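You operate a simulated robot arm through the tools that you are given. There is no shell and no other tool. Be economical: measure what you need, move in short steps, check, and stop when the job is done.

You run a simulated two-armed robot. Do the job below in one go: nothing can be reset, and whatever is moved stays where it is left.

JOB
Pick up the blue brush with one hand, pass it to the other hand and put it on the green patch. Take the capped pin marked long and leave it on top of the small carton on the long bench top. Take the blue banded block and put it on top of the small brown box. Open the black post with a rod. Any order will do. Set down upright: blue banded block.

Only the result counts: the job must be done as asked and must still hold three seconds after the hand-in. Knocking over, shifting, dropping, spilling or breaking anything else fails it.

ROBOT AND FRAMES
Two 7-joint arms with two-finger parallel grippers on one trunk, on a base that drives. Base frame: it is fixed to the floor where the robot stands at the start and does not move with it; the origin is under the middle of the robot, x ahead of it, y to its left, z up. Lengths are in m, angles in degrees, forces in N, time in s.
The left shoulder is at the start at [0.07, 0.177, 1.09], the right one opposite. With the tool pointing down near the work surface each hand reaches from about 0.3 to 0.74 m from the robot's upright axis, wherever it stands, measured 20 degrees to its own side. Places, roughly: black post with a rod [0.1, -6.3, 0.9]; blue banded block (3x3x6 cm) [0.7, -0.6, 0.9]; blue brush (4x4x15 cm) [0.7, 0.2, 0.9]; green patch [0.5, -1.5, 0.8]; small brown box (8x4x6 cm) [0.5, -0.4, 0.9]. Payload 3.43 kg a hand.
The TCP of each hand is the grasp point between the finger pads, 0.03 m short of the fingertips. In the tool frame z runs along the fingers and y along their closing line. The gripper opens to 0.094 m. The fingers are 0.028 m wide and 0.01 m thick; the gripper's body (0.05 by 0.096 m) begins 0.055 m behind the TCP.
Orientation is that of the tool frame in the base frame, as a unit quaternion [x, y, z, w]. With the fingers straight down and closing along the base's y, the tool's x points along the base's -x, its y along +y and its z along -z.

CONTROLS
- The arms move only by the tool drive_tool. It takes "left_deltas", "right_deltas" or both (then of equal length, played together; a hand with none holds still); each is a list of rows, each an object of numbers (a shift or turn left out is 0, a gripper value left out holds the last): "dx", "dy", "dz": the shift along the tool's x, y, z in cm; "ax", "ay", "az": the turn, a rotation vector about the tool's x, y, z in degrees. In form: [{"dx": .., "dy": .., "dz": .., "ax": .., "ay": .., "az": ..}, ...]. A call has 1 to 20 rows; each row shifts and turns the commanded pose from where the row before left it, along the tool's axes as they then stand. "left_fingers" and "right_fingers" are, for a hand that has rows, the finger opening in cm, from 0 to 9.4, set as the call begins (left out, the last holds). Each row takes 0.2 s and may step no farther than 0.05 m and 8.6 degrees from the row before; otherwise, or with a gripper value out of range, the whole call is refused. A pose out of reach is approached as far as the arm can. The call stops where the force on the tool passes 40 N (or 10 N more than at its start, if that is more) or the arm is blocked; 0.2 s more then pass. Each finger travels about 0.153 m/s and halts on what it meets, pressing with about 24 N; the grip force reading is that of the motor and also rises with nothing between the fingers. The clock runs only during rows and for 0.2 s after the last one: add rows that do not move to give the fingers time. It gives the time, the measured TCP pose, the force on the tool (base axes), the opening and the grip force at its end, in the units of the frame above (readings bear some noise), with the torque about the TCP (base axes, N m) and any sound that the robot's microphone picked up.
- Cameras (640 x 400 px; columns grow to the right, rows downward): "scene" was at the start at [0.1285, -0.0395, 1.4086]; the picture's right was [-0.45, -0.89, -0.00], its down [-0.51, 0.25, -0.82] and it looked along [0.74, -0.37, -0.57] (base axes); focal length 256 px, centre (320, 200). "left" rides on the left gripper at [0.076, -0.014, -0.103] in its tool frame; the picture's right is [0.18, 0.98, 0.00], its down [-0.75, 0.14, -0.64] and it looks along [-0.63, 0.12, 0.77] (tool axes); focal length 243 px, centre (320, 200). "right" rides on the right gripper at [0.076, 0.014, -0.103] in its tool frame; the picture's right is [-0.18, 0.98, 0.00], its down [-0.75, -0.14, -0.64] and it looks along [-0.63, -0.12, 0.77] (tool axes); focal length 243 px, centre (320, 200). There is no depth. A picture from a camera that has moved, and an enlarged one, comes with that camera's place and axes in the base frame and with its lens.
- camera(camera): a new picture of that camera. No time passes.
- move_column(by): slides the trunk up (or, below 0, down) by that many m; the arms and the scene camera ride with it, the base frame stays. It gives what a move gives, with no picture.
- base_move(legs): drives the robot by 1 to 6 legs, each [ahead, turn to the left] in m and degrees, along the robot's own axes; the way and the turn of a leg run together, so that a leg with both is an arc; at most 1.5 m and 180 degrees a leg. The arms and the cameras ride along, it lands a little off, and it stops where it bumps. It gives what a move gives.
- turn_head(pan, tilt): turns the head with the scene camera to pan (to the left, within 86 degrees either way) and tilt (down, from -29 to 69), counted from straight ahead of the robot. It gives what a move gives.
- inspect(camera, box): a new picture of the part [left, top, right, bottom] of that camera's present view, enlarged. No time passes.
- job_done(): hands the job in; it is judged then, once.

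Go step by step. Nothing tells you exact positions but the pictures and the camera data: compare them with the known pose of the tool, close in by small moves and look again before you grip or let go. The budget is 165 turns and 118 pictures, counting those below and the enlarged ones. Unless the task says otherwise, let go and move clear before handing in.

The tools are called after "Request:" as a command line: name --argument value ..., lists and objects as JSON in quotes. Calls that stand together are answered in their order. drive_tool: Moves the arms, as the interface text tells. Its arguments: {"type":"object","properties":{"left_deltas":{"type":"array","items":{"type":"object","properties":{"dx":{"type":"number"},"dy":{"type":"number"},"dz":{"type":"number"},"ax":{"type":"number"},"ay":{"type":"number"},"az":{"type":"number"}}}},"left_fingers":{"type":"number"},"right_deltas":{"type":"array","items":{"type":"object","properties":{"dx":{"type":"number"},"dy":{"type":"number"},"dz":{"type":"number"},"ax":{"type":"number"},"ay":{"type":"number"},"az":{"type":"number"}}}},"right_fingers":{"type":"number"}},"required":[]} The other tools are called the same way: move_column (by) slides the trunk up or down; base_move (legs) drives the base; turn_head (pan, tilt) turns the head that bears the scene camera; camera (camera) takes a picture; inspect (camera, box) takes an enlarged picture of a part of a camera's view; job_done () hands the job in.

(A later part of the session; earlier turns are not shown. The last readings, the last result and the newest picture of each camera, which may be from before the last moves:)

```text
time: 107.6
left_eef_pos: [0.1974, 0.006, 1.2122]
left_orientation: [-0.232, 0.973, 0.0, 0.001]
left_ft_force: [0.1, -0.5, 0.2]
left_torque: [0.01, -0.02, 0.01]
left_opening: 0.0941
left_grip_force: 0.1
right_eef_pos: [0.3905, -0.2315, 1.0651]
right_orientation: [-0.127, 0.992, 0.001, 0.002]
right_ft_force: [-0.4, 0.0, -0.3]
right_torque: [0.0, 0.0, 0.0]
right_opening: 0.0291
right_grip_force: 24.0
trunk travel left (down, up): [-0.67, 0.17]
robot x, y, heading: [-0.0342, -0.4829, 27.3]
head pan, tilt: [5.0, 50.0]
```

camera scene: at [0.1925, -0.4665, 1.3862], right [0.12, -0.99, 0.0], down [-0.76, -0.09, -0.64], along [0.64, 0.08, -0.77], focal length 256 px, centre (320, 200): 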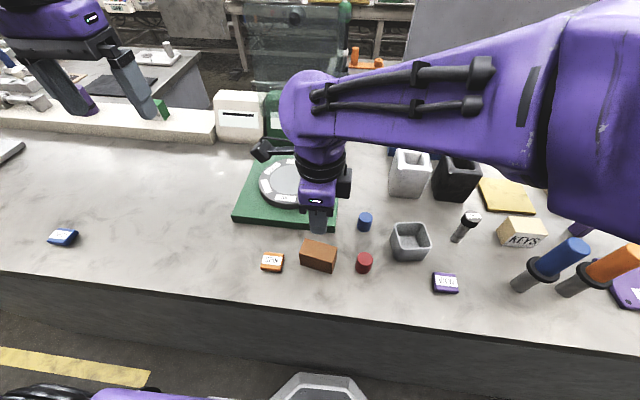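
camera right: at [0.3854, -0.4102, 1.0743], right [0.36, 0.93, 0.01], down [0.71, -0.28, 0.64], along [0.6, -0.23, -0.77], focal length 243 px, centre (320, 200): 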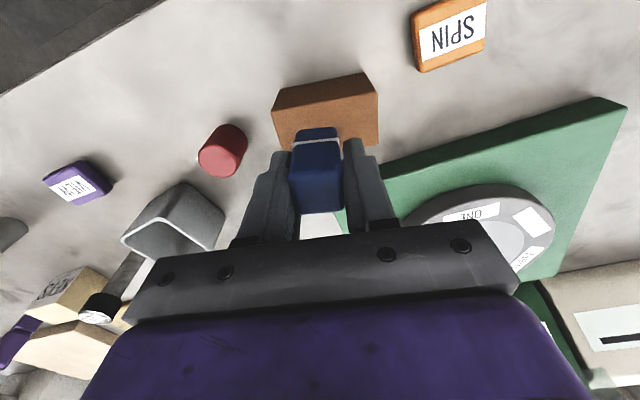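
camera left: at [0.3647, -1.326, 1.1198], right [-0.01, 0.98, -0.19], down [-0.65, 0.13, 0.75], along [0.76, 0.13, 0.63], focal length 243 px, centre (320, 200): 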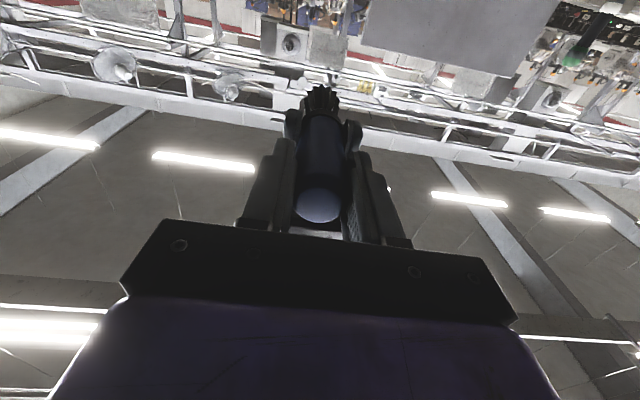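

Request:
drive_tool --right_deltas '[{"az": 8.4}, {"az": 8.4}, {"az": 8.4}, {"dx": -2.02, "dy": -3.78}, {"dx": -2.02, "dy": -3.78}, {"dx": -2.02, "dy": -3.78}, {"dx": -2.02, "dy": -3.78}, {"dx": -2.02, "dy": -3.78}, {"dz": 4}, {"dz": 4}, {}]'

Request:
turn_head --pan -20 --tilt 45

Request:
inspect --camera "scene" --box '[240, 130, 440, 290]'

```text
time: 110.0
left_eef_pos: [0.1989, 0.0045, 1.2125]
left_orientation: [-0.232, 0.973, 0.0, 0.002]
left_ft_force: [0.0, -1.0, 0.1]
left_torque: [0.03, 0.0, -0.02]
left_opening: 0.094
left_grip_force: 0.1
right_eef_pos: [0.4556, -0.4384, 0.9824]
right_orientation: [0.093, 0.996, 0.002, 0.001]
right_ft_force: [0.0, -0.5, -0.3]
right_torque: [-0.02, -0.03, -0.01]
right_opening: 0.0292
right_grip_force: 23.9
trunk travel left (down, up): [-0.67, 0.17]
robot x, y, heading: [-0.0378, -0.4862, 27.4]
head pan, tilt: [5.0, 50.0]
```

```text
time: 110.9
left_eef_pos: [0.1982, 0.0062, 1.2115]
left_orientation: [-0.232, 0.973, 0.0, 0.002]
left_ft_force: [-0.2, 0.3, 0.1]
left_torque: [-0.03, 0.0, 0.02]
left_opening: 0.0938
left_grip_force: 0.1
right_eef_pos: [0.4557, -0.4372, 0.9832]
right_orientation: [0.093, 0.996, 0.001, 0.001]
right_ft_force: [-0.2, 1.1, -0.5]
right_torque: [0.02, -0.02, -0.03]
right_opening: 0.0289
right_grip_force: 24.3
trunk travel left (down, up): [-0.67, 0.17]
robot x, y, heading: [-0.0362, -0.4811, 27.1]
head pan, tilt: [-20.0, 45.0]
```

```text
2.50 times, centred on (340, 210) of scene
camera zoom: at [0.0887, -0.4478, 1.393], right [0.13, -0.99, 0.0], down [-0.7, -0.09, -0.71], along [0.7, 0.09, -0.71], focal length 640 px, centre (270, 175)
```

zoom: 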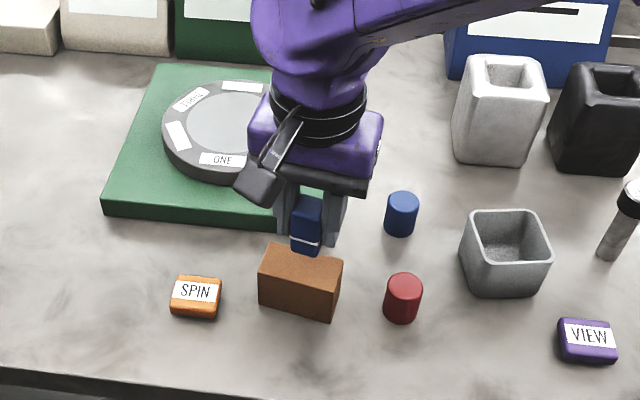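

Orientation is clean now. Lowering.

Request:
drive_tool --right_deltas '[{"dz": 1.5}, {"dz": 0.8}, {"dz": 0.4}, {}]'

Request:
inspect --camera "scene" --box '[300, 190, 400, 265]'

```text
time: 111.9
left_eef_pos: [0.1977, 0.0058, 1.2116]
left_orientation: [-0.233, 0.973, -0.001, 0.002]
left_ft_force: [0.2, -0.1, 0.6]
left_torque: [0.0, 0.0, 0.03]
left_opening: 0.0939
left_grip_force: 0.0
right_eef_pos: [0.4552, -0.4361, 0.9571]
right_orientation: [0.094, 0.996, 0.0, 0.001]
right_ft_force: [-0.7, 0.3, -0.9]
right_torque: [0.0, -0.02, 0.01]
right_opening: 0.029
right_grip_force: 24.1
trunk travel left (down, up): [-0.67, 0.17]
robot x, y, heading: [-0.0374, -0.4816, 27.2]
head pan, tilt: [-20.0, 45.0]
```

```text
5.33 times, centred on (350, 228) of scene
camera zoom: at [0.0888, -0.448, 1.393], right [0.12, -0.99, 0.0], down [-0.7, -0.09, -0.71], along [0.7, 0.09, -0.71], focal length 1366 px, centre (160, 53)
```

zoom: 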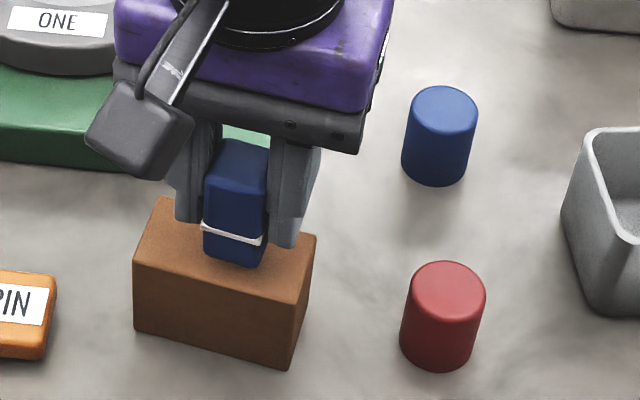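

Request:
drive_tool --right_deltas '[{"dz": 0.2}, {"dz": 0.2}, {}]'

```text
time: 112.7
left_eef_pos: [0.1987, 0.0054, 1.2125]
left_orientation: [-0.233, 0.973, -0.001, 0.002]
left_ft_force: [0.0, 0.5, -0.2]
left_torque: [-0.04, 0.0, 0.03]
left_opening: 0.094
left_grip_force: 0.1
right_eef_pos: [0.4554, -0.4375, 0.9542]
right_orientation: [0.094, 0.996, 0.0, 0.0]
right_ft_force: [0.5, 0.1, -0.2]
right_torque: [-0.01, -0.01, -0.02]
right_opening: 0.029
right_grip_force: 24.0
trunk travel left (down, up): [-0.67, 0.17]
robot x, y, heading: [-0.0329, -0.4813, 27.2]
head pan, tilt: [-20.0, 45.0]
```

Request:
drive_tool --right_deltas '[{"dz": 0.2}, {"dz": 0.1}, {}]'

Request:
inspect --camera "scene" --box '[320, 200, 380, 245]'

```text
time: 113.5
left_eef_pos: [0.1974, 0.007, 1.2112]
left_orientation: [-0.232, 0.973, 0.0, 0.002]
left_ft_force: [0.0, -0.2, -1.0]
left_torque: [-0.01, 0.01, -0.01]
left_opening: 0.0939
left_grip_force: 0.0
right_eef_pos: [0.4568, -0.4377, 0.9505]
right_orientation: [0.094, 0.996, 0.0, 0.001]
right_ft_force: [-0.7, 0.5, 1.0]
right_torque: [-0.02, -0.03, -0.01]
right_opening: 0.0289
right_grip_force: 23.8
trunk travel left (down, up): [-0.67, 0.17]
robot x, y, heading: [-0.0354, -0.4814, 27.1]
head pan, tilt: [-20.0, 45.0]
```

```text
8.89 times, centred on (350, 222) of scene
camera zoom: at [0.0888, -0.4481, 1.3931], right [0.12, -0.99, 0.0], down [-0.7, -0.09, -0.71], along [0.7, 0.09, -0.71], focal length 2276 px, centre (53, 0)
```

zoom: 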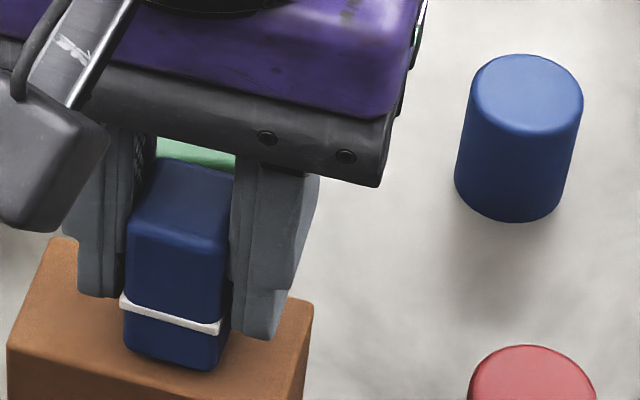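

Request:
drive_tool --right_deltas '[{"dz": 0.2}, {}]'

```text
time: 114.1
left_eef_pos: [0.1976, 0.007, 1.2117]
left_orientation: [-0.233, 0.973, 0.0, 0.002]
left_ft_force: [0.4, 0.1, 0.7]
left_torque: [0.02, -0.01, 0.04]
left_opening: 0.0939
left_grip_force: 0.0
right_eef_pos: [0.4561, -0.4355, 0.9478]
right_orientation: [0.093, 0.996, 0.0, 0.002]
right_ft_force: [-1.1, 0.5, -0.8]
right_torque: [0.0, 0.02, 0.03]
right_opening: 0.0292
right_grip_force: 24.1
trunk travel left (down, up): [-0.67, 0.17]
robot x, y, heading: [-0.0365, -0.4818, 27.0]
head pan, tilt: [-20.0, 45.0]
```

Request:
drive_tool --right_deltas '[{"dz": 0.2}, {}, {"dz": 0.15}, {}]'

Request:
inspect --camera "scene" --box '[320, 200, 380, 245]'

```text
time: 115.1
left_eef_pos: [0.1957, 0.0053, 1.2124]
left_orientation: [-0.233, 0.972, -0.001, 0.003]
left_ft_force: [-0.2, 0.0, -0.4]
left_torque: [-0.01, -0.02, 0.0]
left_opening: 0.0938
left_grip_force: 0.0
right_eef_pos: [0.4545, -0.437, 0.9462]
right_orientation: [0.093, 0.996, 0.002, 0.003]
right_ft_force: [1.5, 1.0, 18.5]
right_torque: [0.05, 0.19, -0.03]
right_opening: 0.029
right_grip_force: 24.1
trunk travel left (down, up): [-0.67, 0.17]
robot x, y, heading: [-0.0354, -0.481, 27.1]
head pan, tilt: [-20.0, 45.0]
```

```text
8.89 times, centred on (350, 222) of scene
camera zoom: at [0.0868, -0.4482, 1.3935], right [0.12, -0.99, 0.0], down [-0.7, -0.09, -0.71], along [0.7, 0.09, -0.71], focal length 2276 px, centre (53, 0)
```

zoom: 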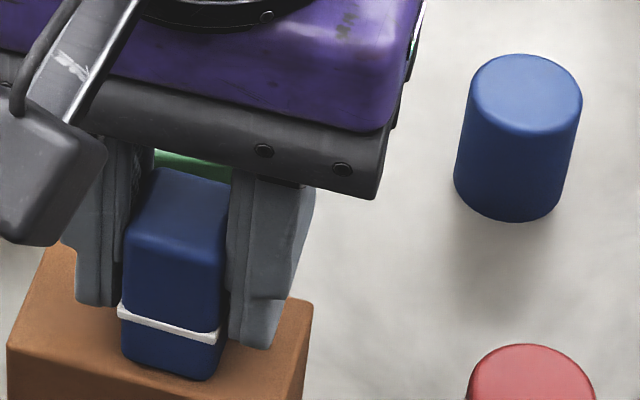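

Contact (18 N). I relieve the press slightly, open and rise.

Request:
drive_tool --right_deltas '[{"dz": -0.15}, {}]'

Request:
drive_tool --right_deltas '[{}, {}, {}, {"dz": -3}, {"dz": -4}, {"dz": -4}, {"dz": -4}, {"dz": -4}, {}]' --right_fingers 6

Request:
inspect --camera "scene" --box '[240, 130, 440, 290]'

```text
time: 115.7
left_eef_pos: [0.196, 0.0068, 1.2124]
left_orientation: [-0.232, 0.973, 0.0, 0.003]
left_ft_force: [-1.3, -0.3, -0.4]
left_torque: [-0.01, 0.01, -0.03]
left_opening: 0.0941
left_grip_force: 0.1
right_eef_pos: [0.454, -0.4372, 0.9469]
right_orientation: [0.093, 0.996, 0.001, 0.002]
right_ft_force: [1.5, 0.6, 9.0]
right_torque: [0.09, 0.11, -0.03]
right_opening: 0.0292
right_grip_force: 23.6
trunk travel left (down, up): [-0.67, 0.17]
robot x, y, heading: [-0.0362, -0.4838, 27.1]
head pan, tilt: [-20.0, 45.0]
```

```text
time: 117.7
left_eef_pos: [0.1978, 0.0058, 1.2115]
left_orientation: [-0.232, 0.973, 0.0, 0.001]
left_ft_force: [0.1, 0.3, 0.1]
left_torque: [-0.01, 0.01, 0.01]
left_opening: 0.0937
left_grip_force: 0.1
right_eef_pos: [0.456, -0.4359, 1.1366]
right_orientation: [0.094, 0.996, 0.0, 0.002]
right_ft_force: [-0.6, -0.7, -0.7]
right_torque: [0.01, 0.02, 0.0]
right_opening: 0.0602
right_grip_force: 0.0
trunk travel left (down, up): [-0.67, 0.17]
robot x, y, heading: [-0.0316, -0.4779, 27.3]
head pan, tilt: [-20.0, 45.0]
```

```text
2.50 times, centred on (340, 210) of scene
camera zoom: at [0.0891, -0.448, 1.393], right [0.12, -0.99, 0.0], down [-0.7, -0.09, -0.71], along [0.7, 0.09, -0.71], focal length 640 px, centre (270, 175)
```

zoom: 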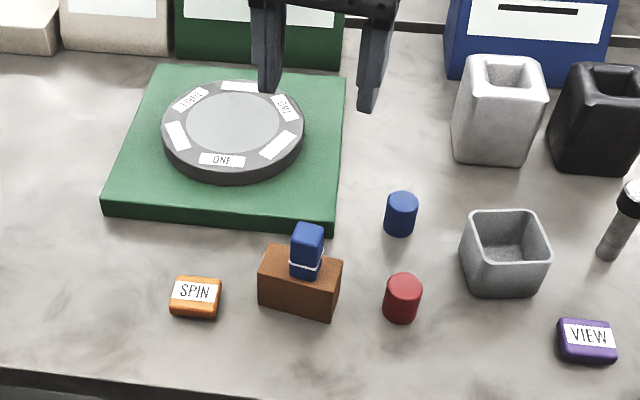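

The banded block stands on the brown box. Next, the pin: I turn the base toward it and look.

Request:
base_move --legs '[[0, -33], [0.06, 0]]'

Request:
turn_head --pan -25 --tilt 40

Request:
inspect --camera "scene" --box '[220, 120, 460, 300]'

```text
time: 120.2
left_eef_pos: [0.4784, -0.2057, 1.2145]
left_orientation: [0.052, 0.999, -0.001, 0.005]
left_ft_force: [-1.0, -1.1, 1.0]
left_torque: [-0.04, -0.02, 0.02]
left_opening: 0.0941
left_grip_force: 0.1
right_eef_pos: [0.4549, -0.7158, 1.1383]
right_orientation: [0.371, 0.928, 0.002, 0.003]
right_ft_force: [-0.7, 0.0, 0.4]
right_torque: [-0.01, -0.08, 0.01]
right_opening: 0.0601
right_grip_force: 0.1
trunk travel left (down, up): [-0.67, 0.17]
robot x, y, heading: [0.0237, -0.4866, -6.0]
head pan, tilt: [-20.0, 45.0]
```

```text
time: 120.9
left_eef_pos: [0.4844, -0.2056, 1.2125]
left_orientation: [0.052, 0.999, -0.001, 0.002]
left_ft_force: [0.0, 0.1, 0.1]
left_torque: [0.03, 0.02, 0.02]
left_opening: 0.0941
left_grip_force: 0.0
right_eef_pos: [0.4601, -0.7165, 1.1353]
right_orientation: [0.371, 0.929, 0.001, 0.001]
right_ft_force: [1.2, 0.4, 0.1]
right_torque: [-0.02, 0.03, -0.01]
right_opening: 0.0599
right_grip_force: 0.0
trunk travel left (down, up): [-0.67, 0.17]
robot x, y, heading: [0.0188, -0.4844, -5.9]
head pan, tilt: [-25.0, 40.0]
```

```text
2.22 times, centred on (340, 210) of scene
camera zoom: at [0.1455, -0.5357, 1.4002], right [-0.51, -0.86, 0.0], down [-0.55, 0.33, -0.77], along [0.66, -0.39, -0.64], focal length 569 px, centre (276, 178)
```

zoom: 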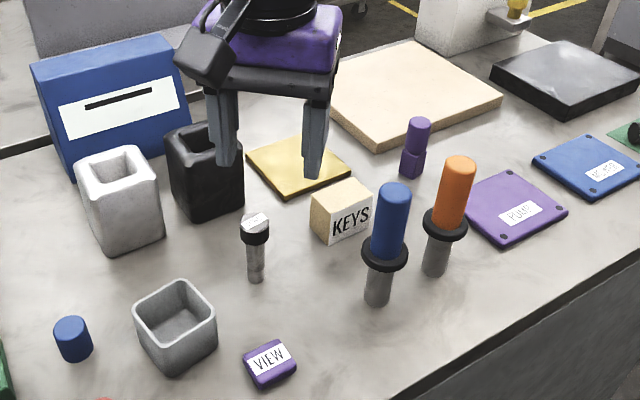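

Pin at about (0.556, −0.749), 10 cm tall; KEYS carton about (0.585, −0.898), top z≈0.90. I bring the right hand above the pin.

Request:
drive_tool --right_deltas '[{"dx": -4.6, "dy": 1.5}, {"dx": -4.6, "dy": 1.5}, {"dy": 1.25}, {"dz": 3}, {"dz": 3}, {}]'

Request:
camera --camera "right"

Request:
inspect --camera "scene" --box '[220, 120, 460, 300]'

```text
time: 122.3
left_eef_pos: [0.4823, -0.2063, 1.2123]
left_orientation: [0.052, 0.999, -0.001, 0.002]
left_ft_force: [0.2, 0.3, 0.7]
left_torque: [-0.03, 0.01, 0.0]
left_opening: 0.094
left_grip_force: 0.0
right_eef_pos: [0.5535, -0.7478, 1.0761]
right_orientation: [0.371, 0.929, 0.001, 0.002]
right_ft_force: [-0.3, 0.6, -0.3]
right_torque: [-0.01, 0.01, -0.03]
right_opening: 0.0602
right_grip_force: 0.2
trunk travel left (down, up): [-0.67, 0.17]
robot x, y, heading: [0.0215, -0.4863, -5.7]
head pan, tilt: [-25.0, 40.0]
```

```text
53 pictures are left
camera right: at [0.5074, -0.685, 1.1807], right [0.81, 0.59, 0.0], down [0.45, -0.62, 0.64], along [0.38, -0.52, -0.77], focal length 243 px, centre (320, 200)
```

right: 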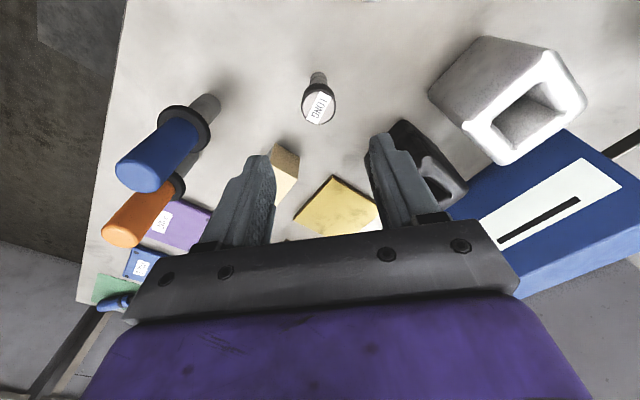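

```text
2.22 times, centred on (340, 210) of scene
camera zoom: at [0.1434, -0.5352, 1.4004], right [-0.51, -0.86, 0.0], down [-0.55, 0.33, -0.77], along [0.66, -0.39, -0.64], focal length 569 px, centre (276, 178)
```

zoom: 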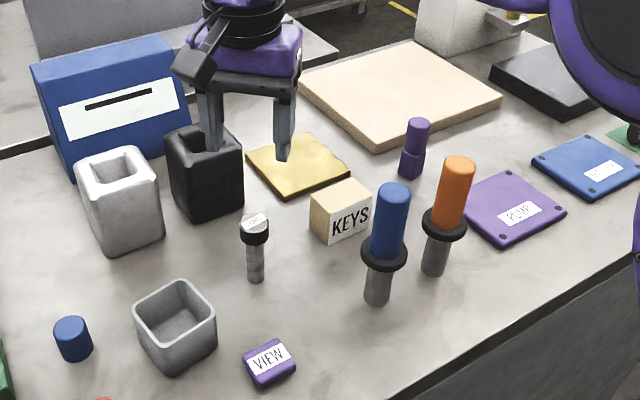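

The pin top is right under the hand. I descend to the cap and close.

Request:
drive_tool --right_deltas '[{"dz": 4}, {"dz": 4}, {"dz": 4}, {"dz": 2.1}, {}]'

Request:
camera --camera "right"

```text
time: 123.5
left_eef_pos: [0.4826, -0.2055, 1.2119]
left_orientation: [0.052, 0.999, -0.001, 0.003]
left_ft_force: [0.7, 0.1, 0.5]
left_torque: [0.02, 0.0, -0.04]
left_opening: 0.0943
left_grip_force: 0.1
right_eef_pos: [0.5556, -0.7489, 0.9358]
right_orientation: [0.371, 0.928, 0.001, 0.001]
right_ft_force: [-0.5, -0.4, 0.4]
right_torque: [-0.02, -0.01, 0.0]
right_opening: 0.06
right_grip_force: 0.0
trunk travel left (down, up): [-0.67, 0.17]
robot x, y, heading: [0.0228, -0.4904, -5.8]
head pan, tilt: [-25.0, 40.0]
```

```text
51 pictures are left
camera right: at [0.5102, -0.6862, 1.0383], right [0.81, 0.59, 0.0], down [0.45, -0.62, 0.64], along [0.38, -0.52, -0.77], focal length 243 px, centre (320, 200)
```

right: 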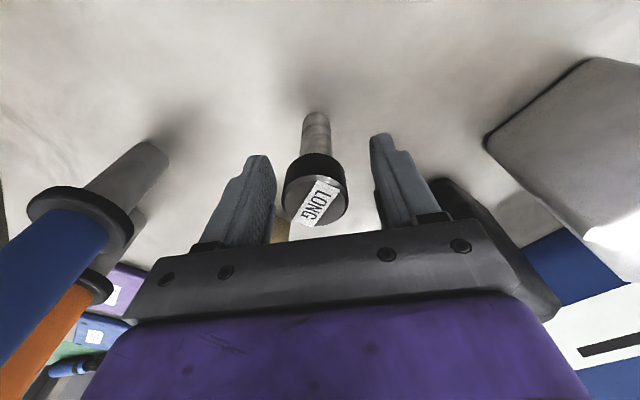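

Request:
drive_tool --right_deltas '[{}, {}, {}]' --right_fingers 0

Request:
drive_tool --right_deltas '[{"dz": -3}, {"dz": -3.5}, {"dz": -3.5}, {}]'

Request:
camera --camera "right"

```text
time: 124.3
left_eef_pos: [0.4829, -0.2055, 1.2117]
left_orientation: [0.052, 0.999, -0.001, 0.003]
left_ft_force: [0.2, 0.3, 0.5]
left_torque: [0.01, 0.0, 0.02]
left_opening: 0.094
left_grip_force: 0.0
right_eef_pos: [0.5557, -0.7485, 0.9349]
right_orientation: [0.372, 0.928, 0.001, 0.001]
right_ft_force: [-0.3, 0.0, -0.1]
right_torque: [0.0, 0.0, 0.02]
right_opening: 0.032
right_grip_force: 23.6
trunk travel left (down, up): [-0.67, 0.17]
robot x, y, heading: [0.024, -0.4855, -5.9]
head pan, tilt: [-25.0, 40.0]
```

```text
time: 125.3
left_eef_pos: [0.4839, -0.2041, 1.2119]
left_orientation: [0.053, 0.999, -0.001, 0.003]
left_ft_force: [0.9, 0.2, 0.6]
left_torque: [0.04, 0.01, -0.02]
left_opening: 0.0939
left_grip_force: 0.0
right_eef_pos: [0.558, -0.7497, 1.0377]
right_orientation: [0.371, 0.929, 0.001, 0.001]
right_ft_force: [0.3, 0.0, -0.3]
right_torque: [-0.02, 0.01, 0.0]
right_opening: 0.0321
right_grip_force: 24.4
trunk travel left (down, up): [-0.67, 0.17]
robot x, y, heading: [0.0212, -0.4885, -5.8]
head pan, tilt: [-25.0, 40.0]
```

```text
50 pictures are left
camera right: at [0.5119, -0.6873, 1.1407], right [0.81, 0.59, 0.0], down [0.45, -0.62, 0.64], along [0.38, -0.52, -0.77], focal length 243 px, centre (320, 200)
```

right: 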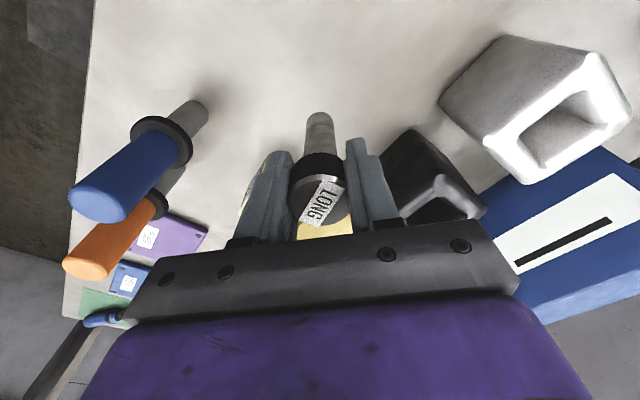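

Pin held and lifted. I carry it above the KEYS carton.

Request:
drive_tool --right_deltas '[{"dz": -1}, {"dx": -3.05, "dy": -2.22}, {"dx": -3.05, "dy": -2.22}, {"dx": -3.05, "dy": -2.22}, {"dx": -3.05, "dy": -2.22}, {}]'

Request:
camera --camera "right"

Request:
inspect --camera "scene" --box '[300, 120, 460, 240]'

```text
time: 126.7
left_eef_pos: [0.4832, -0.2046, 1.2112]
left_orientation: [0.052, 0.999, -0.002, 0.002]
left_ft_force: [0.0, -0.3, -0.2]
left_torque: [-0.02, 0.0, 0.03]
left_opening: 0.0938
left_grip_force: 0.1
right_eef_pos: [0.5816, -0.8981, 1.0464]
right_orientation: [0.372, 0.928, 0.001, 0.002]
right_ft_force: [-0.6, -0.7, -0.9]
right_torque: [0.01, -0.05, 0.02]
right_opening: 0.0321
right_grip_force: 24.0
trunk travel left (down, up): [-0.67, 0.17]
robot x, y, heading: [0.0236, -0.4878, -5.7]
head pan, tilt: [-25.0, 40.0]
```

```text
49 pictures are left
camera right: at [0.5362, -0.8355, 1.1498], right [0.81, 0.58, 0.0], down [0.45, -0.62, 0.64], along [0.38, -0.52, -0.77], focal length 243 px, centre (320, 200)
```

right: 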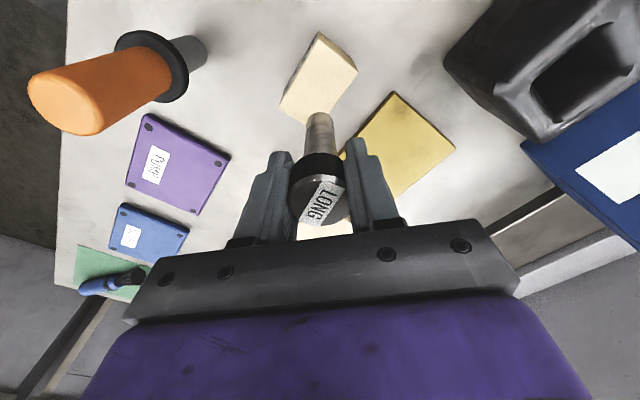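

```text
3.33 times, centred on (380, 180) of scene
camera zoom: at [0.144, -0.5345, 1.4004], right [-0.51, -0.86, 0.0], down [-0.55, 0.33, -0.77], along [0.66, -0.39, -0.64], focal length 854 px, centre (120, 267)
```

zoom: 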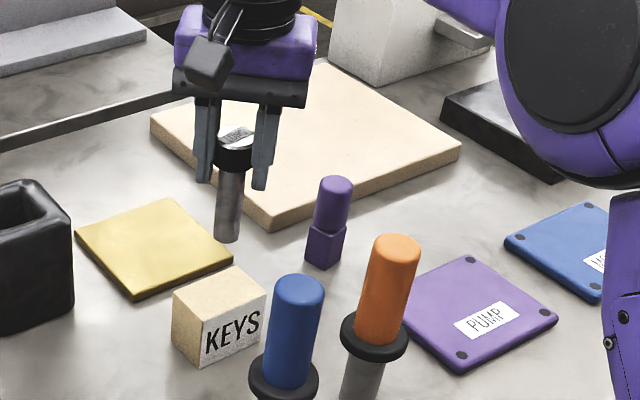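

Pin and carton centres agree within a few millimetres. I lower to contact in small steps.

Request:
drive_tool --right_deltas '[{"dz": 3}, {"dz": 2}, {"dz": 0.4}, {"dz": 0.3}, {}]'

Request:
inspect --camera "scene" --box '[320, 140, 420, 215]'

```text
time: 127.9
left_eef_pos: [0.481, -0.2032, 1.2138]
left_orientation: [0.052, 0.999, -0.002, 0.003]
left_ft_force: [0.4, 0.8, 0.0]
left_torque: [0.01, -0.02, 0.05]
left_opening: 0.0942
left_grip_force: 0.0
right_eef_pos: [0.5811, -0.8957, 0.9911]
right_orientation: [0.372, 0.928, 0.0, 0.005]
right_ft_force: [3.5, -2.4, 25.9]
right_torque: [-0.19, -0.18, 0.03]
right_opening: 0.0322
right_grip_force: 24.3
trunk travel left (down, up): [-0.67, 0.17]
robot x, y, heading: [0.0215, -0.4856, -5.9]
head pan, tilt: [-25.0, 40.0]
```

```text
5.33 times, centred on (370, 178) of scene
camera zoom: at [0.1411, -0.5331, 1.401], right [-0.51, -0.86, 0.0], down [-0.55, 0.33, -0.77], along [0.66, -0.39, -0.64], focal length 1366 px, centre (53, 320)
```

zoom: 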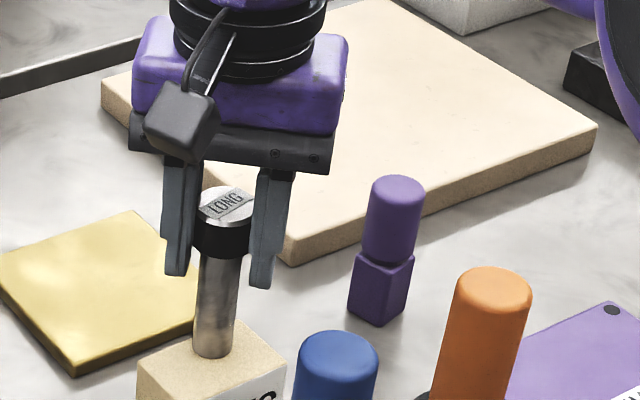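

Contact at 26 N, and the pin stands within the carton top. I relieve the press, then release and rise.

Request:
drive_tool --right_deltas '[{"dz": -0.25}, {}]'

Request:
drive_tool --right_deltas '[{}, {}, {}, {"dz": -2}, {"dz": -4}, {"dz": -4}, {"dz": -4}, {"dz": -4}, {}]' --right_fingers 6

Request:
inspect --camera "scene" --box '[300, 120, 460, 240]'

```text
time: 128.5
left_eef_pos: [0.4807, -0.2041, 1.2127]
left_orientation: [0.052, 0.999, -0.002, 0.004]
left_ft_force: [-1.3, -0.5, -0.7]
left_torque: [0.02, 0.0, 0.04]
left_opening: 0.094
left_grip_force: 0.1
right_eef_pos: [0.582, -0.8965, 0.9919]
right_orientation: [0.371, 0.929, 0.001, 0.002]
right_ft_force: [3.3, -1.7, 16.8]
right_torque: [-0.07, -0.14, 0.01]
right_opening: 0.0319
right_grip_force: 24.1
trunk travel left (down, up): [-0.67, 0.17]
robot x, y, heading: [0.0222, -0.491, -5.9]
head pan, tilt: [-25.0, 40.0]
```

```text
time: 130.5
left_eef_pos: [0.4838, -0.2056, 1.2114]
left_orientation: [0.053, 0.999, -0.001, 0.003]
left_ft_force: [-0.1, -0.2, -0.8]
left_torque: [-0.03, -0.01, 0.01]
left_opening: 0.0939
left_grip_force: 0.1
right_eef_pos: [0.5793, -0.8983, 1.1682]
right_orientation: [0.371, 0.928, 0.001, 0.002]
right_ft_force: [-0.6, 0.3, 0.2]
right_torque: [-0.02, 0.02, 0.0]
right_opening: 0.0599
right_grip_force: 0.1
trunk travel left (down, up): [-0.67, 0.17]
robot x, y, heading: [0.0229, -0.4874, -5.5]
head pan, tilt: [-25.0, 40.0]
```

```text
3.33 times, centred on (380, 180) of scene
camera zoom: at [0.1446, -0.5358, 1.4003], right [-0.51, -0.86, 0.0], down [-0.55, 0.33, -0.77], along [0.66, -0.39, -0.64], focal length 854 px, centre (120, 267)
```

zoom: 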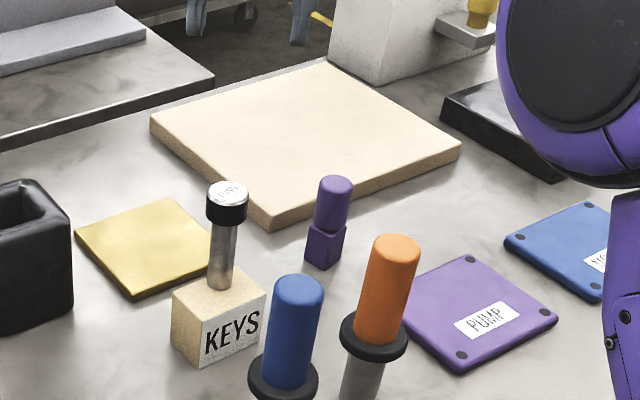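

The LONG pin stands on the KEYS carton. Now the post: I back off, straighten the hand, turn right and look down the aisle.

Request:
base_move --legs '[[-0.15, 0], [0, -84.5]]'

Request:
turn_head --pan 0 --tilt 12

Request:
camera --camera "scene"

```text
time: 135.4
left_eef_pos: [0.2086, -0.8987, 1.2115]
left_orientation: [0.704, 0.71, -0.002, 0.001]
left_ft_force: [-0.1, -0.4, -0.8]
left_torque: [0.0, 0.03, -0.01]
left_opening: 0.0937
left_grip_force: 0.0
right_eef_pos: [-0.4684, -1.0751, 1.1683]
right_orientation: [0.895, 0.446, 0.001, 0.002]
right_ft_force: [-0.5, 0.2, -0.1]
right_torque: [-0.02, 0.02, 0.01]
right_opening: 0.06
right_grip_force: 0.2
trunk travel left (down, up): [-0.67, 0.17]
robot x, y, heading: [-0.1235, -0.4727, -89.2]
head pan, tilt: [-25.0, 40.0]
```

```text
time: 136.3
left_eef_pos: [0.2072, -0.8985, 1.2126]
left_orientation: [0.704, 0.711, -0.003, 0.001]
left_ft_force: [-0.1, 0.4, 0.1]
left_torque: [0.0, 0.04, 0.01]
left_opening: 0.0941
left_grip_force: 0.1
right_eef_pos: [-0.469, -1.076, 1.1686]
right_orientation: [0.895, 0.445, 0.0, 0.002]
right_ft_force: [-0.8, -0.1, -0.8]
right_torque: [0.01, -0.04, 0.03]
right_opening: 0.0598
right_grip_force: 0.0
trunk travel left (down, up): [-0.67, 0.17]
robot x, y, heading: [-0.1268, -0.4754, -89.6]
head pan, tilt: [0.0, 12.0]
```

```text
45 pictures are left
camera scene: at [-0.123, -0.616, 1.4447], right [-1.0, -0.01, 0.0], down [0.0, 0.21, -0.98], along [0.01, -0.98, -0.21], focal length 256 px, centre (320, 200)
```

scene: 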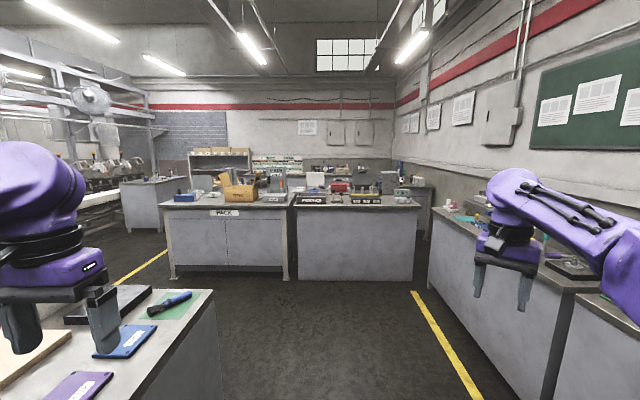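

The post should appear near pixel (310, 170) behind the PACK row of benches. I zoom in to find it and a route.

Request:
inspect --camera "scene" --box '[230, 130, 430, 255]'

Request:
inspect --camera "scene" --box '[80, 130, 280, 290]'

```text
3.20 times, centred on (330, 192) of scene
camera zoom: at [-0.123, -0.616, 1.4447], right [-1.0, -0.01, 0.0], down [0.0, 0.21, -0.98], along [0.01, -0.98, -0.21], focal length 820 px, centre (288, 224)
```

zoom: 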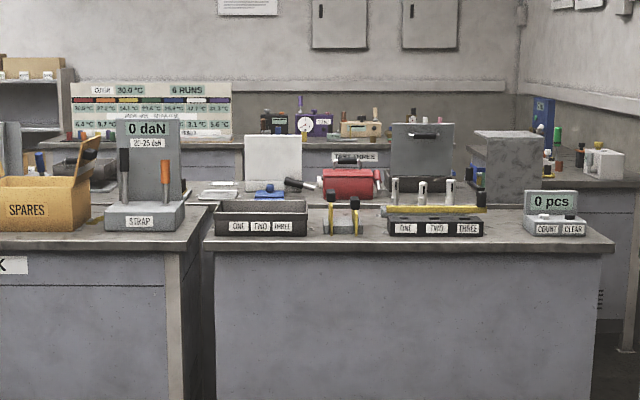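

```text
2.50 times, centred on (180, 210) of scene
camera zoom: at [-0.123, -0.616, 1.4447], right [-1.0, -0.01, 0.0], down [0.0, 0.21, -0.98], along [0.01, -0.98, -0.21], focal length 640 px, centre (670, 175)
```

zoom: 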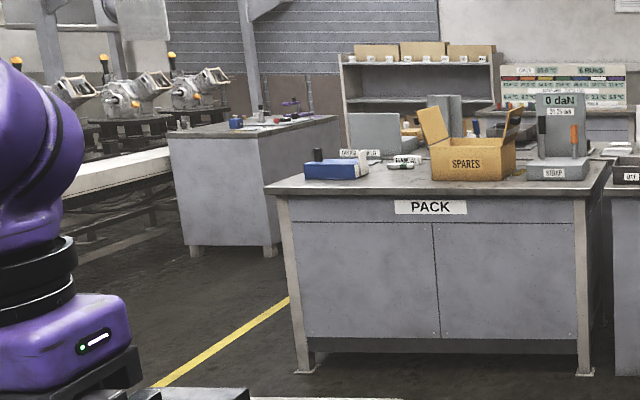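

The post is on the wall bench behind the PACK row; I'll go round PACK's left end (x≈1.55). First I tuck the right hand, then drive to y≈−2.4 and turn left to look.

Request:
drive_tool --right_deltas '[{"dx": 4, "dy": -0.6}, {"dx": 4, "dy": -0.6}, {"dx": 4, "dy": -0.6}, {"dx": 4, "dy": -0.6}, {"dx": 3}, {"az": -7.6}, {"az": -7.6}, {"az": -7.6}, {"az": -7.6}, {"az": -7.6}, {}]'

Request:
base_move --legs '[[1.0, 0], [0.95, 0], [0, 89.5]]'

Request:
turn_head --pan -30 --tilt 20

Request:
camera --camera "scene"

```text
time: 138.7
left_eef_pos: [0.2073, -0.8992, 1.2134]
left_orientation: [0.704, 0.71, -0.002, 0.001]
left_ft_force: [0.3, 0.2, 0.3]
left_torque: [0.01, 0.0, -0.02]
left_opening: 0.094
left_grip_force: 0.1
right_eef_pos: [-0.386, -0.9332, 1.1685]
right_orientation: [0.702, 0.712, 0.006, 0.009]
right_ft_force: [0.3, -0.3, 1.2]
right_torque: [0.0, 0.01, -0.02]
right_opening: 0.0598
right_grip_force: 0.1
right hand out of reach, approached as far as the arm can: row 5
trunk travel left (down, up): [-0.67, 0.17]
robot x, y, heading: [-0.1277, -0.4763, -89.6]
head pan, tilt: [0.0, 12.0]
```

```text
time: 152.2
left_eef_pos: [0.3251, -2.08, 1.2123]
left_orientation: [0.008, 1.0, -0.001, 0.003]
left_ft_force: [-0.3, 0.2, -0.6]
left_torque: [0.03, -0.03, -0.03]
left_opening: 0.0943
left_grip_force: 0.1
right_eef_pos: [0.3466, -2.676, 1.1668]
right_orientation: [0.006, 1.0, 0.011, 0.002]
right_ft_force: [-0.4, 0.7, -0.4]
right_torque: [0.03, 0.02, 0.01]
right_opening: 0.0603
right_grip_force: 0.1
trunk travel left (down, up): [-0.67, 0.17]
robot x, y, heading: [-0.108, -2.4033, -0.8]
head pan, tilt: [0.0, 12.0]
```

```text
time: 153.1
left_eef_pos: [0.3237, -2.0798, 1.2129]
left_orientation: [0.008, 1.0, -0.001, 0.003]
left_ft_force: [-0.2, 0.1, -1.0]
left_torque: [0.06, 0.01, -0.02]
left_opening: 0.0936
left_grip_force: 0.0
right_eef_pos: [0.345, -2.6759, 1.169]
right_orientation: [0.007, 1.0, 0.012, 0.002]
right_ft_force: [0.2, 0.2, 0.4]
right_torque: [0.01, -0.02, 0.01]
right_opening: 0.0601
right_grip_force: 0.1
trunk travel left (down, up): [-0.67, 0.17]
robot x, y, heading: [-0.1111, -2.3999, -0.7]
head pan, tilt: [-30.0, 20.0]
```

```text
42 pictures are left
camera scene: at [0.0204, -2.4493, 1.4318], right [-0.51, -0.86, 0.0], down [-0.29, 0.17, -0.94], along [0.81, -0.48, -0.34], focal length 256 px, centre (320, 200)
```

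scene: 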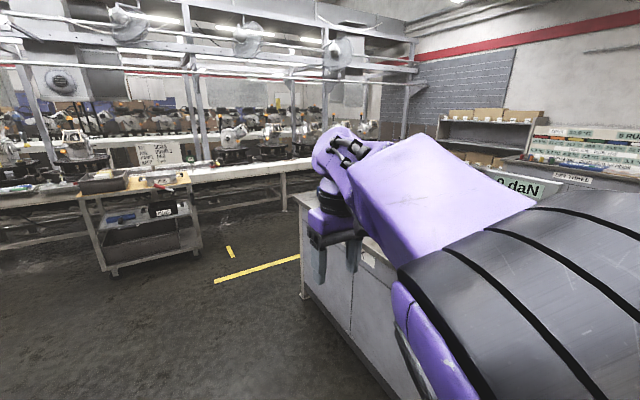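

The floor is clear. I drive on to x≈2.05, turn right and look along the side aisle.

Request:
base_move --legs '[[1.1, 0], [1.05, 0], [0, -89.3]]'

Request:
turn_head --pan 0 --tilt 20

Request:
camera --camera "scene"

```text
time: 167.6
left_eef_pos: [2.4051, -2.8104, 1.2121]
left_orientation: [0.695, 0.719, -0.003, 0.002]
left_ft_force: [-1.0, 0.2, -0.2]
left_torque: [0.01, 0.02, -0.04]
left_opening: 0.0942
left_grip_force: 0.1
right_eef_pos: [1.8118, -2.8582, 1.1673]
right_orientation: [0.695, 0.719, 0.007, 0.01]
right_ft_force: [-0.7, 0.1, -0.1]
right_torque: [-0.01, -0.01, 0.02]
right_opening: 0.06
right_grip_force: 0.0
trunk travel left (down, up): [-0.67, 0.17]
robot x, y, heading: [2.0664, -2.3938, -88.1]
head pan, tilt: [-30.0, 20.0]
```

```text
time: 168.6
left_eef_pos: [2.4054, -2.8103, 1.2116]
left_orientation: [0.696, 0.718, -0.002, 0.001]
left_ft_force: [-0.1, -0.6, 0.0]
left_torque: [-0.02, 0.03, 0.0]
left_opening: 0.094
left_grip_force: 0.0
right_eef_pos: [1.8112, -2.8597, 1.1679]
right_orientation: [0.695, 0.718, 0.009, 0.009]
right_ft_force: [0.3, -0.7, 0.0]
right_torque: [0.02, 0.0, 0.0]
right_opening: 0.0602
right_grip_force: 0.0
trunk travel left (down, up): [-0.67, 0.17]
robot x, y, heading: [2.0621, -2.3896, -87.8]
head pan, tilt: [0.0, 20.0]
```

```text
41 pictures are left
camera scene: at [2.0687, -2.534, 1.4317], right [-1.0, -0.03, 0.0], down [-0.01, 0.34, -0.94], along [0.03, -0.94, -0.34], focal length 256 px, centre (320, 200)
```

scene: 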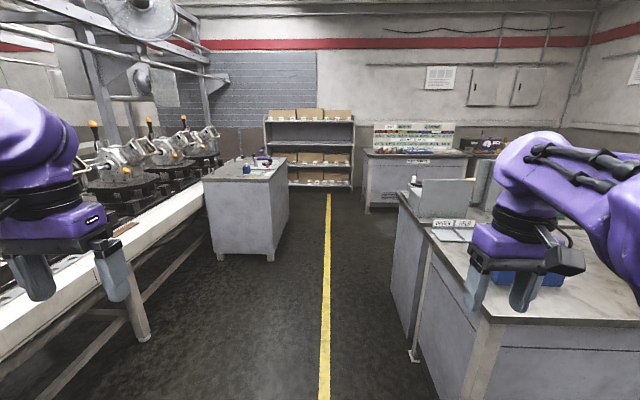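

The side aisle is clear; the wall bench front is at y≈−5.65 with an aisle in front of it. I drive down and turn right into it.

Request:
base_move --legs '[[0, -2.5], [1.3, 0], [1.2, 0], [0, -89]]'

Request:
turn_head --pan 25 --tilt 20

Request:
camera --camera "scene"

```text
time: 184.9
left_eef_pos: [1.5985, -5.2273, 1.2126]
left_orientation: [1.0, 0.009, -0.001, -0.001]
left_ft_force: [-0.5, -0.2, -0.1]
left_torque: [0.03, 0.0, 0.0]
left_opening: 0.0938
left_grip_force: 0.0
right_eef_pos: [1.5578, -4.6312, 1.1659]
right_orientation: [1.0, 0.01, -0.001, 0.013]
right_ft_force: [0.3, 0.1, -0.7]
right_torque: [-0.02, 0.0, 0.02]
right_opening: 0.0601
right_grip_force: 0.2
trunk travel left (down, up): [-0.67, 0.17]
robot x, y, heading: [2.0213, -4.8937, -178.7]
head pan, tilt: [0.0, 20.0]
```

```text
time: 185.8
left_eef_pos: [1.5985, -5.2288, 1.2107]
left_orientation: [1.0, 0.009, -0.001, 0.0]
left_ft_force: [0.5, -0.2, -0.6]
left_torque: [0.02, -0.02, 0.01]
left_opening: 0.094
left_grip_force: 0.0
right_eef_pos: [1.5588, -4.6322, 1.1668]
right_orientation: [1.0, 0.009, -0.002, 0.013]
right_ft_force: [-0.5, 0.9, 0.6]
right_torque: [-0.02, 0.02, -0.01]
right_opening: 0.06
right_grip_force: 0.1
trunk travel left (down, up): [-0.67, 0.17]
robot x, y, heading: [2.0233, -4.8898, -178.7]
head pan, tilt: [25.0, 20.0]
```

```text
40 pictures are left
camera scene: at [1.888, -4.9334, 1.4317], right [-0.44, 0.9, 0.0], down [0.31, 0.15, -0.94], along [-0.84, -0.41, -0.34], focal length 256 px, centre (320, 200)
```

scene: 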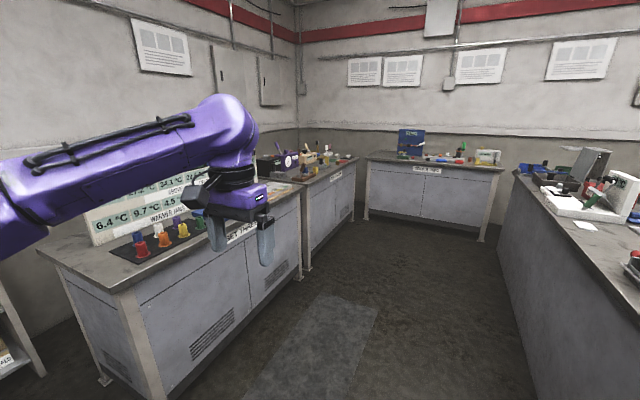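

Post should be on the second wall bench. I drive to x≈0.28 and face it.

Request:
base_move --legs '[[0.9, 0], [0.85, 0], [0, 88.7]]'

Request:
turn_head --pan -5 --tilt 20

Request:
camera --camera "scene"

```text
time: 198.4
left_eef_pos: [0.59, -5.3618, 1.212]
left_orientation: [0.716, 0.698, -0.001, 0.001]
left_ft_force: [-0.1, 0.4, -0.5]
left_torque: [-0.01, -0.01, 0.0]
left_opening: 0.0939
left_grip_force: 0.0
right_eef_pos: [-0.0082, -5.3757, 1.1665]
right_orientation: [0.715, 0.699, 0.007, 0.011]
right_ft_force: [-0.6, -1.0, -0.2]
right_torque: [0.01, -0.01, -0.02]
right_opening: 0.0599
right_grip_force: 0.0
trunk travel left (down, up): [-0.67, 0.17]
robot x, y, heading: [0.2698, -4.9244, -91.6]
head pan, tilt: [25.0, 20.0]
```

```text
time: 199.3
left_eef_pos: [0.5885, -5.3617, 1.2121]
left_orientation: [0.715, 0.699, -0.002, 0.001]
left_ft_force: [-0.1, -1.0, 0.4]
left_torque: [-0.02, -0.01, 0.0]
left_opening: 0.094
left_grip_force: 0.1
right_eef_pos: [-0.0078, -5.3758, 1.1675]
right_orientation: [0.716, 0.698, 0.008, 0.011]
right_ft_force: [0.8, -0.2, 0.2]
right_torque: [0.03, 0.0, 0.01]
right_opening: 0.0602
right_grip_force: 0.1
trunk travel left (down, up): [-0.67, 0.17]
robot x, y, heading: [0.2723, -4.9204, -91.0]
head pan, tilt: [-5.0, 20.0]
```

```text
39 pictures are left
camera scene: at [0.2604, -5.0665, 1.4317], right [-0.99, 0.11, 0.0], down [0.04, 0.34, -0.94], along [-0.1, -0.93, -0.34], focal length 256 px, centre (320, 200)
```

scene: 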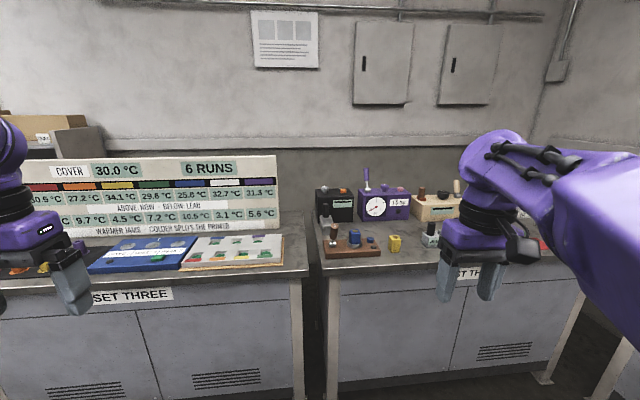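

Request:
inspect --camera "scene" --box '[305, 155, 475, 265]'

Request:
inspect --camera "scene" --box '[310, 180, 390, 260]'

```text
3.64 times, centred on (390, 210) of scene
camera zoom: at [0.2604, -5.0665, 1.4317], right [-0.99, 0.11, 0.0], down [0.04, 0.34, -0.94], along [-0.1, -0.93, -0.34], focal length 931 px, centre (66, 164)
```

zoom: 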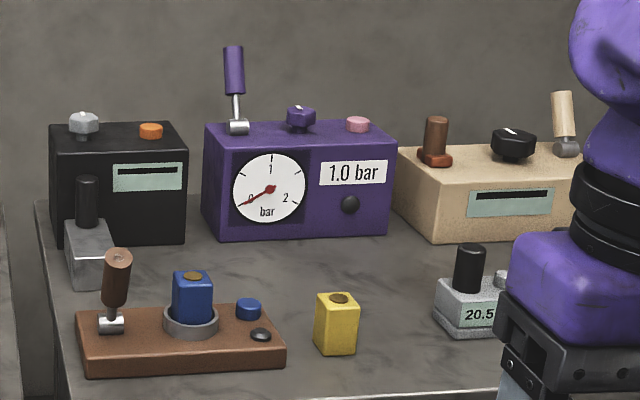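

```text
5.00 times, centred on (350, 220) of scene
camera zoom: at [0.2604, -5.0665, 1.4317], right [-0.99, 0.11, 0.0], down [0.04, 0.34, -0.94], along [-0.1, -0.93, -0.34], focal length 1280 px, centre (170, 100)
```

zoom: 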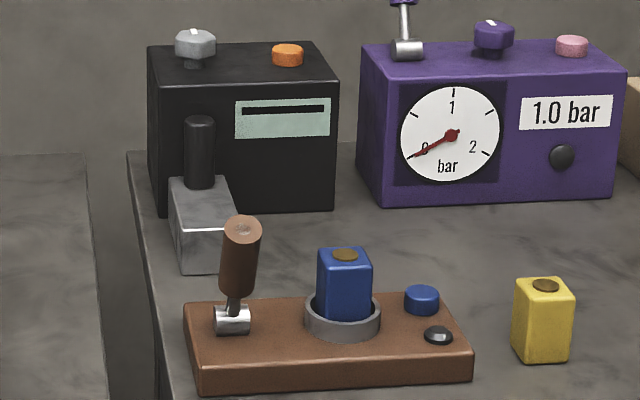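

Candidates are on the second bench's left end: a black unit with a grey block and black post in front. I drive 0.5 m closer for a better view.

Request:
base_move --legs '[[0.5, 0]]'

Request:
turn_head --pan -15 --tilt 35

Request:
camera --camera "scene"

```text
time: 202.3
left_eef_pos: [0.5819, -5.8592, 1.2124]
left_orientation: [0.714, 0.7, -0.002, 0.001]
left_ft_force: [0.1, -0.2, 0.5]
left_torque: [0.01, -0.01, 0.01]
left_opening: 0.0938
left_grip_force: 0.0
right_eef_pos: [-0.0141, -5.8792, 1.1675]
right_orientation: [0.714, 0.7, 0.007, 0.01]
right_ft_force: [0.1, 1.0, 0.0]
right_torque: [-0.03, 0.02, -0.02]
right_opening: 0.0604
right_grip_force: 0.1
trunk travel left (down, up): [-0.67, 0.17]
robot x, y, heading: [0.2615, -5.4238, -91.0]
head pan, tilt: [-5.0, 20.0]
```

```text
time: 203.1
left_eef_pos: [0.582, -5.8611, 1.2132]
left_orientation: [0.714, 0.7, -0.002, 0.001]
left_ft_force: [0.0, -0.5, 0.5]
left_torque: [0.0, 0.03, 0.03]
left_opening: 0.0941
left_grip_force: 0.0
right_eef_pos: [-0.0154, -5.8783, 1.1683]
right_orientation: [0.715, 0.699, 0.007, 0.01]
right_ft_force: [-0.5, 0.9, -0.3]
right_torque: [0.02, -0.02, -0.01]
right_opening: 0.06
right_grip_force: 0.1
trunk travel left (down, up): [-0.67, 0.17]
robot x, y, heading: [0.2644, -5.4255, -91.3]
head pan, tilt: [-15.0, 35.0]
```

```text
36 pictures are left
camera scene: at [0.2366, -5.5592, 1.4079], right [-0.96, 0.28, 0.0], down [0.16, 0.55, -0.82], along [-0.23, -0.79, -0.57], focal length 256 px, centre (320, 200)
```

scene: 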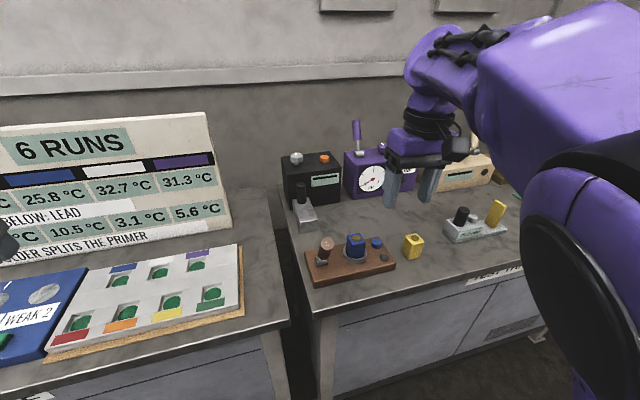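

Request:
inspect --camera "scene" --box '[270, 140, 350, 240]'

Request:
camera --camera "right"

```text
4.00 times, centred on (310, 190) of scene
camera zoom: at [0.2366, -5.5592, 1.4079], right [-0.96, 0.28, 0.0], down [0.16, 0.55, -0.82], along [-0.23, -0.79, -0.57], focal length 1024 px, centre (360, 240)
```

zoom: 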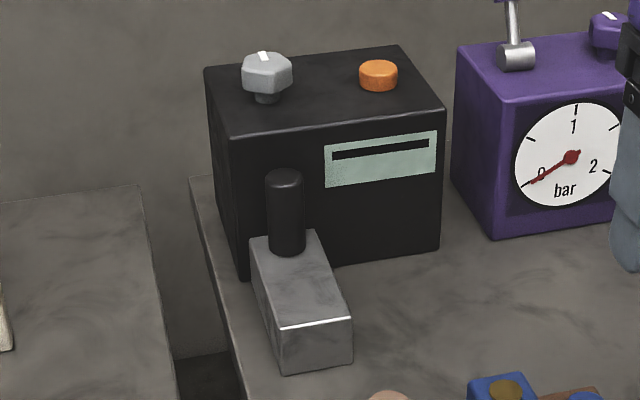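

```text
34 pictures are left
camera right: at [-0.0023, -5.8019, 1.2713], right [0.98, -0.2, 0.03], down [-0.17, -0.75, 0.64], along [-0.11, -0.63, -0.77], focal length 243 px, centre (320, 200)
```

right: 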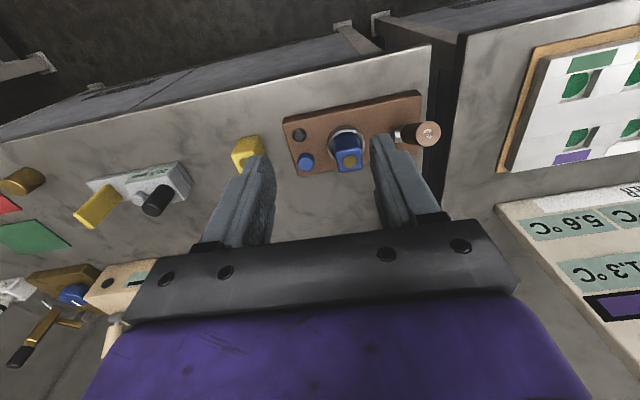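

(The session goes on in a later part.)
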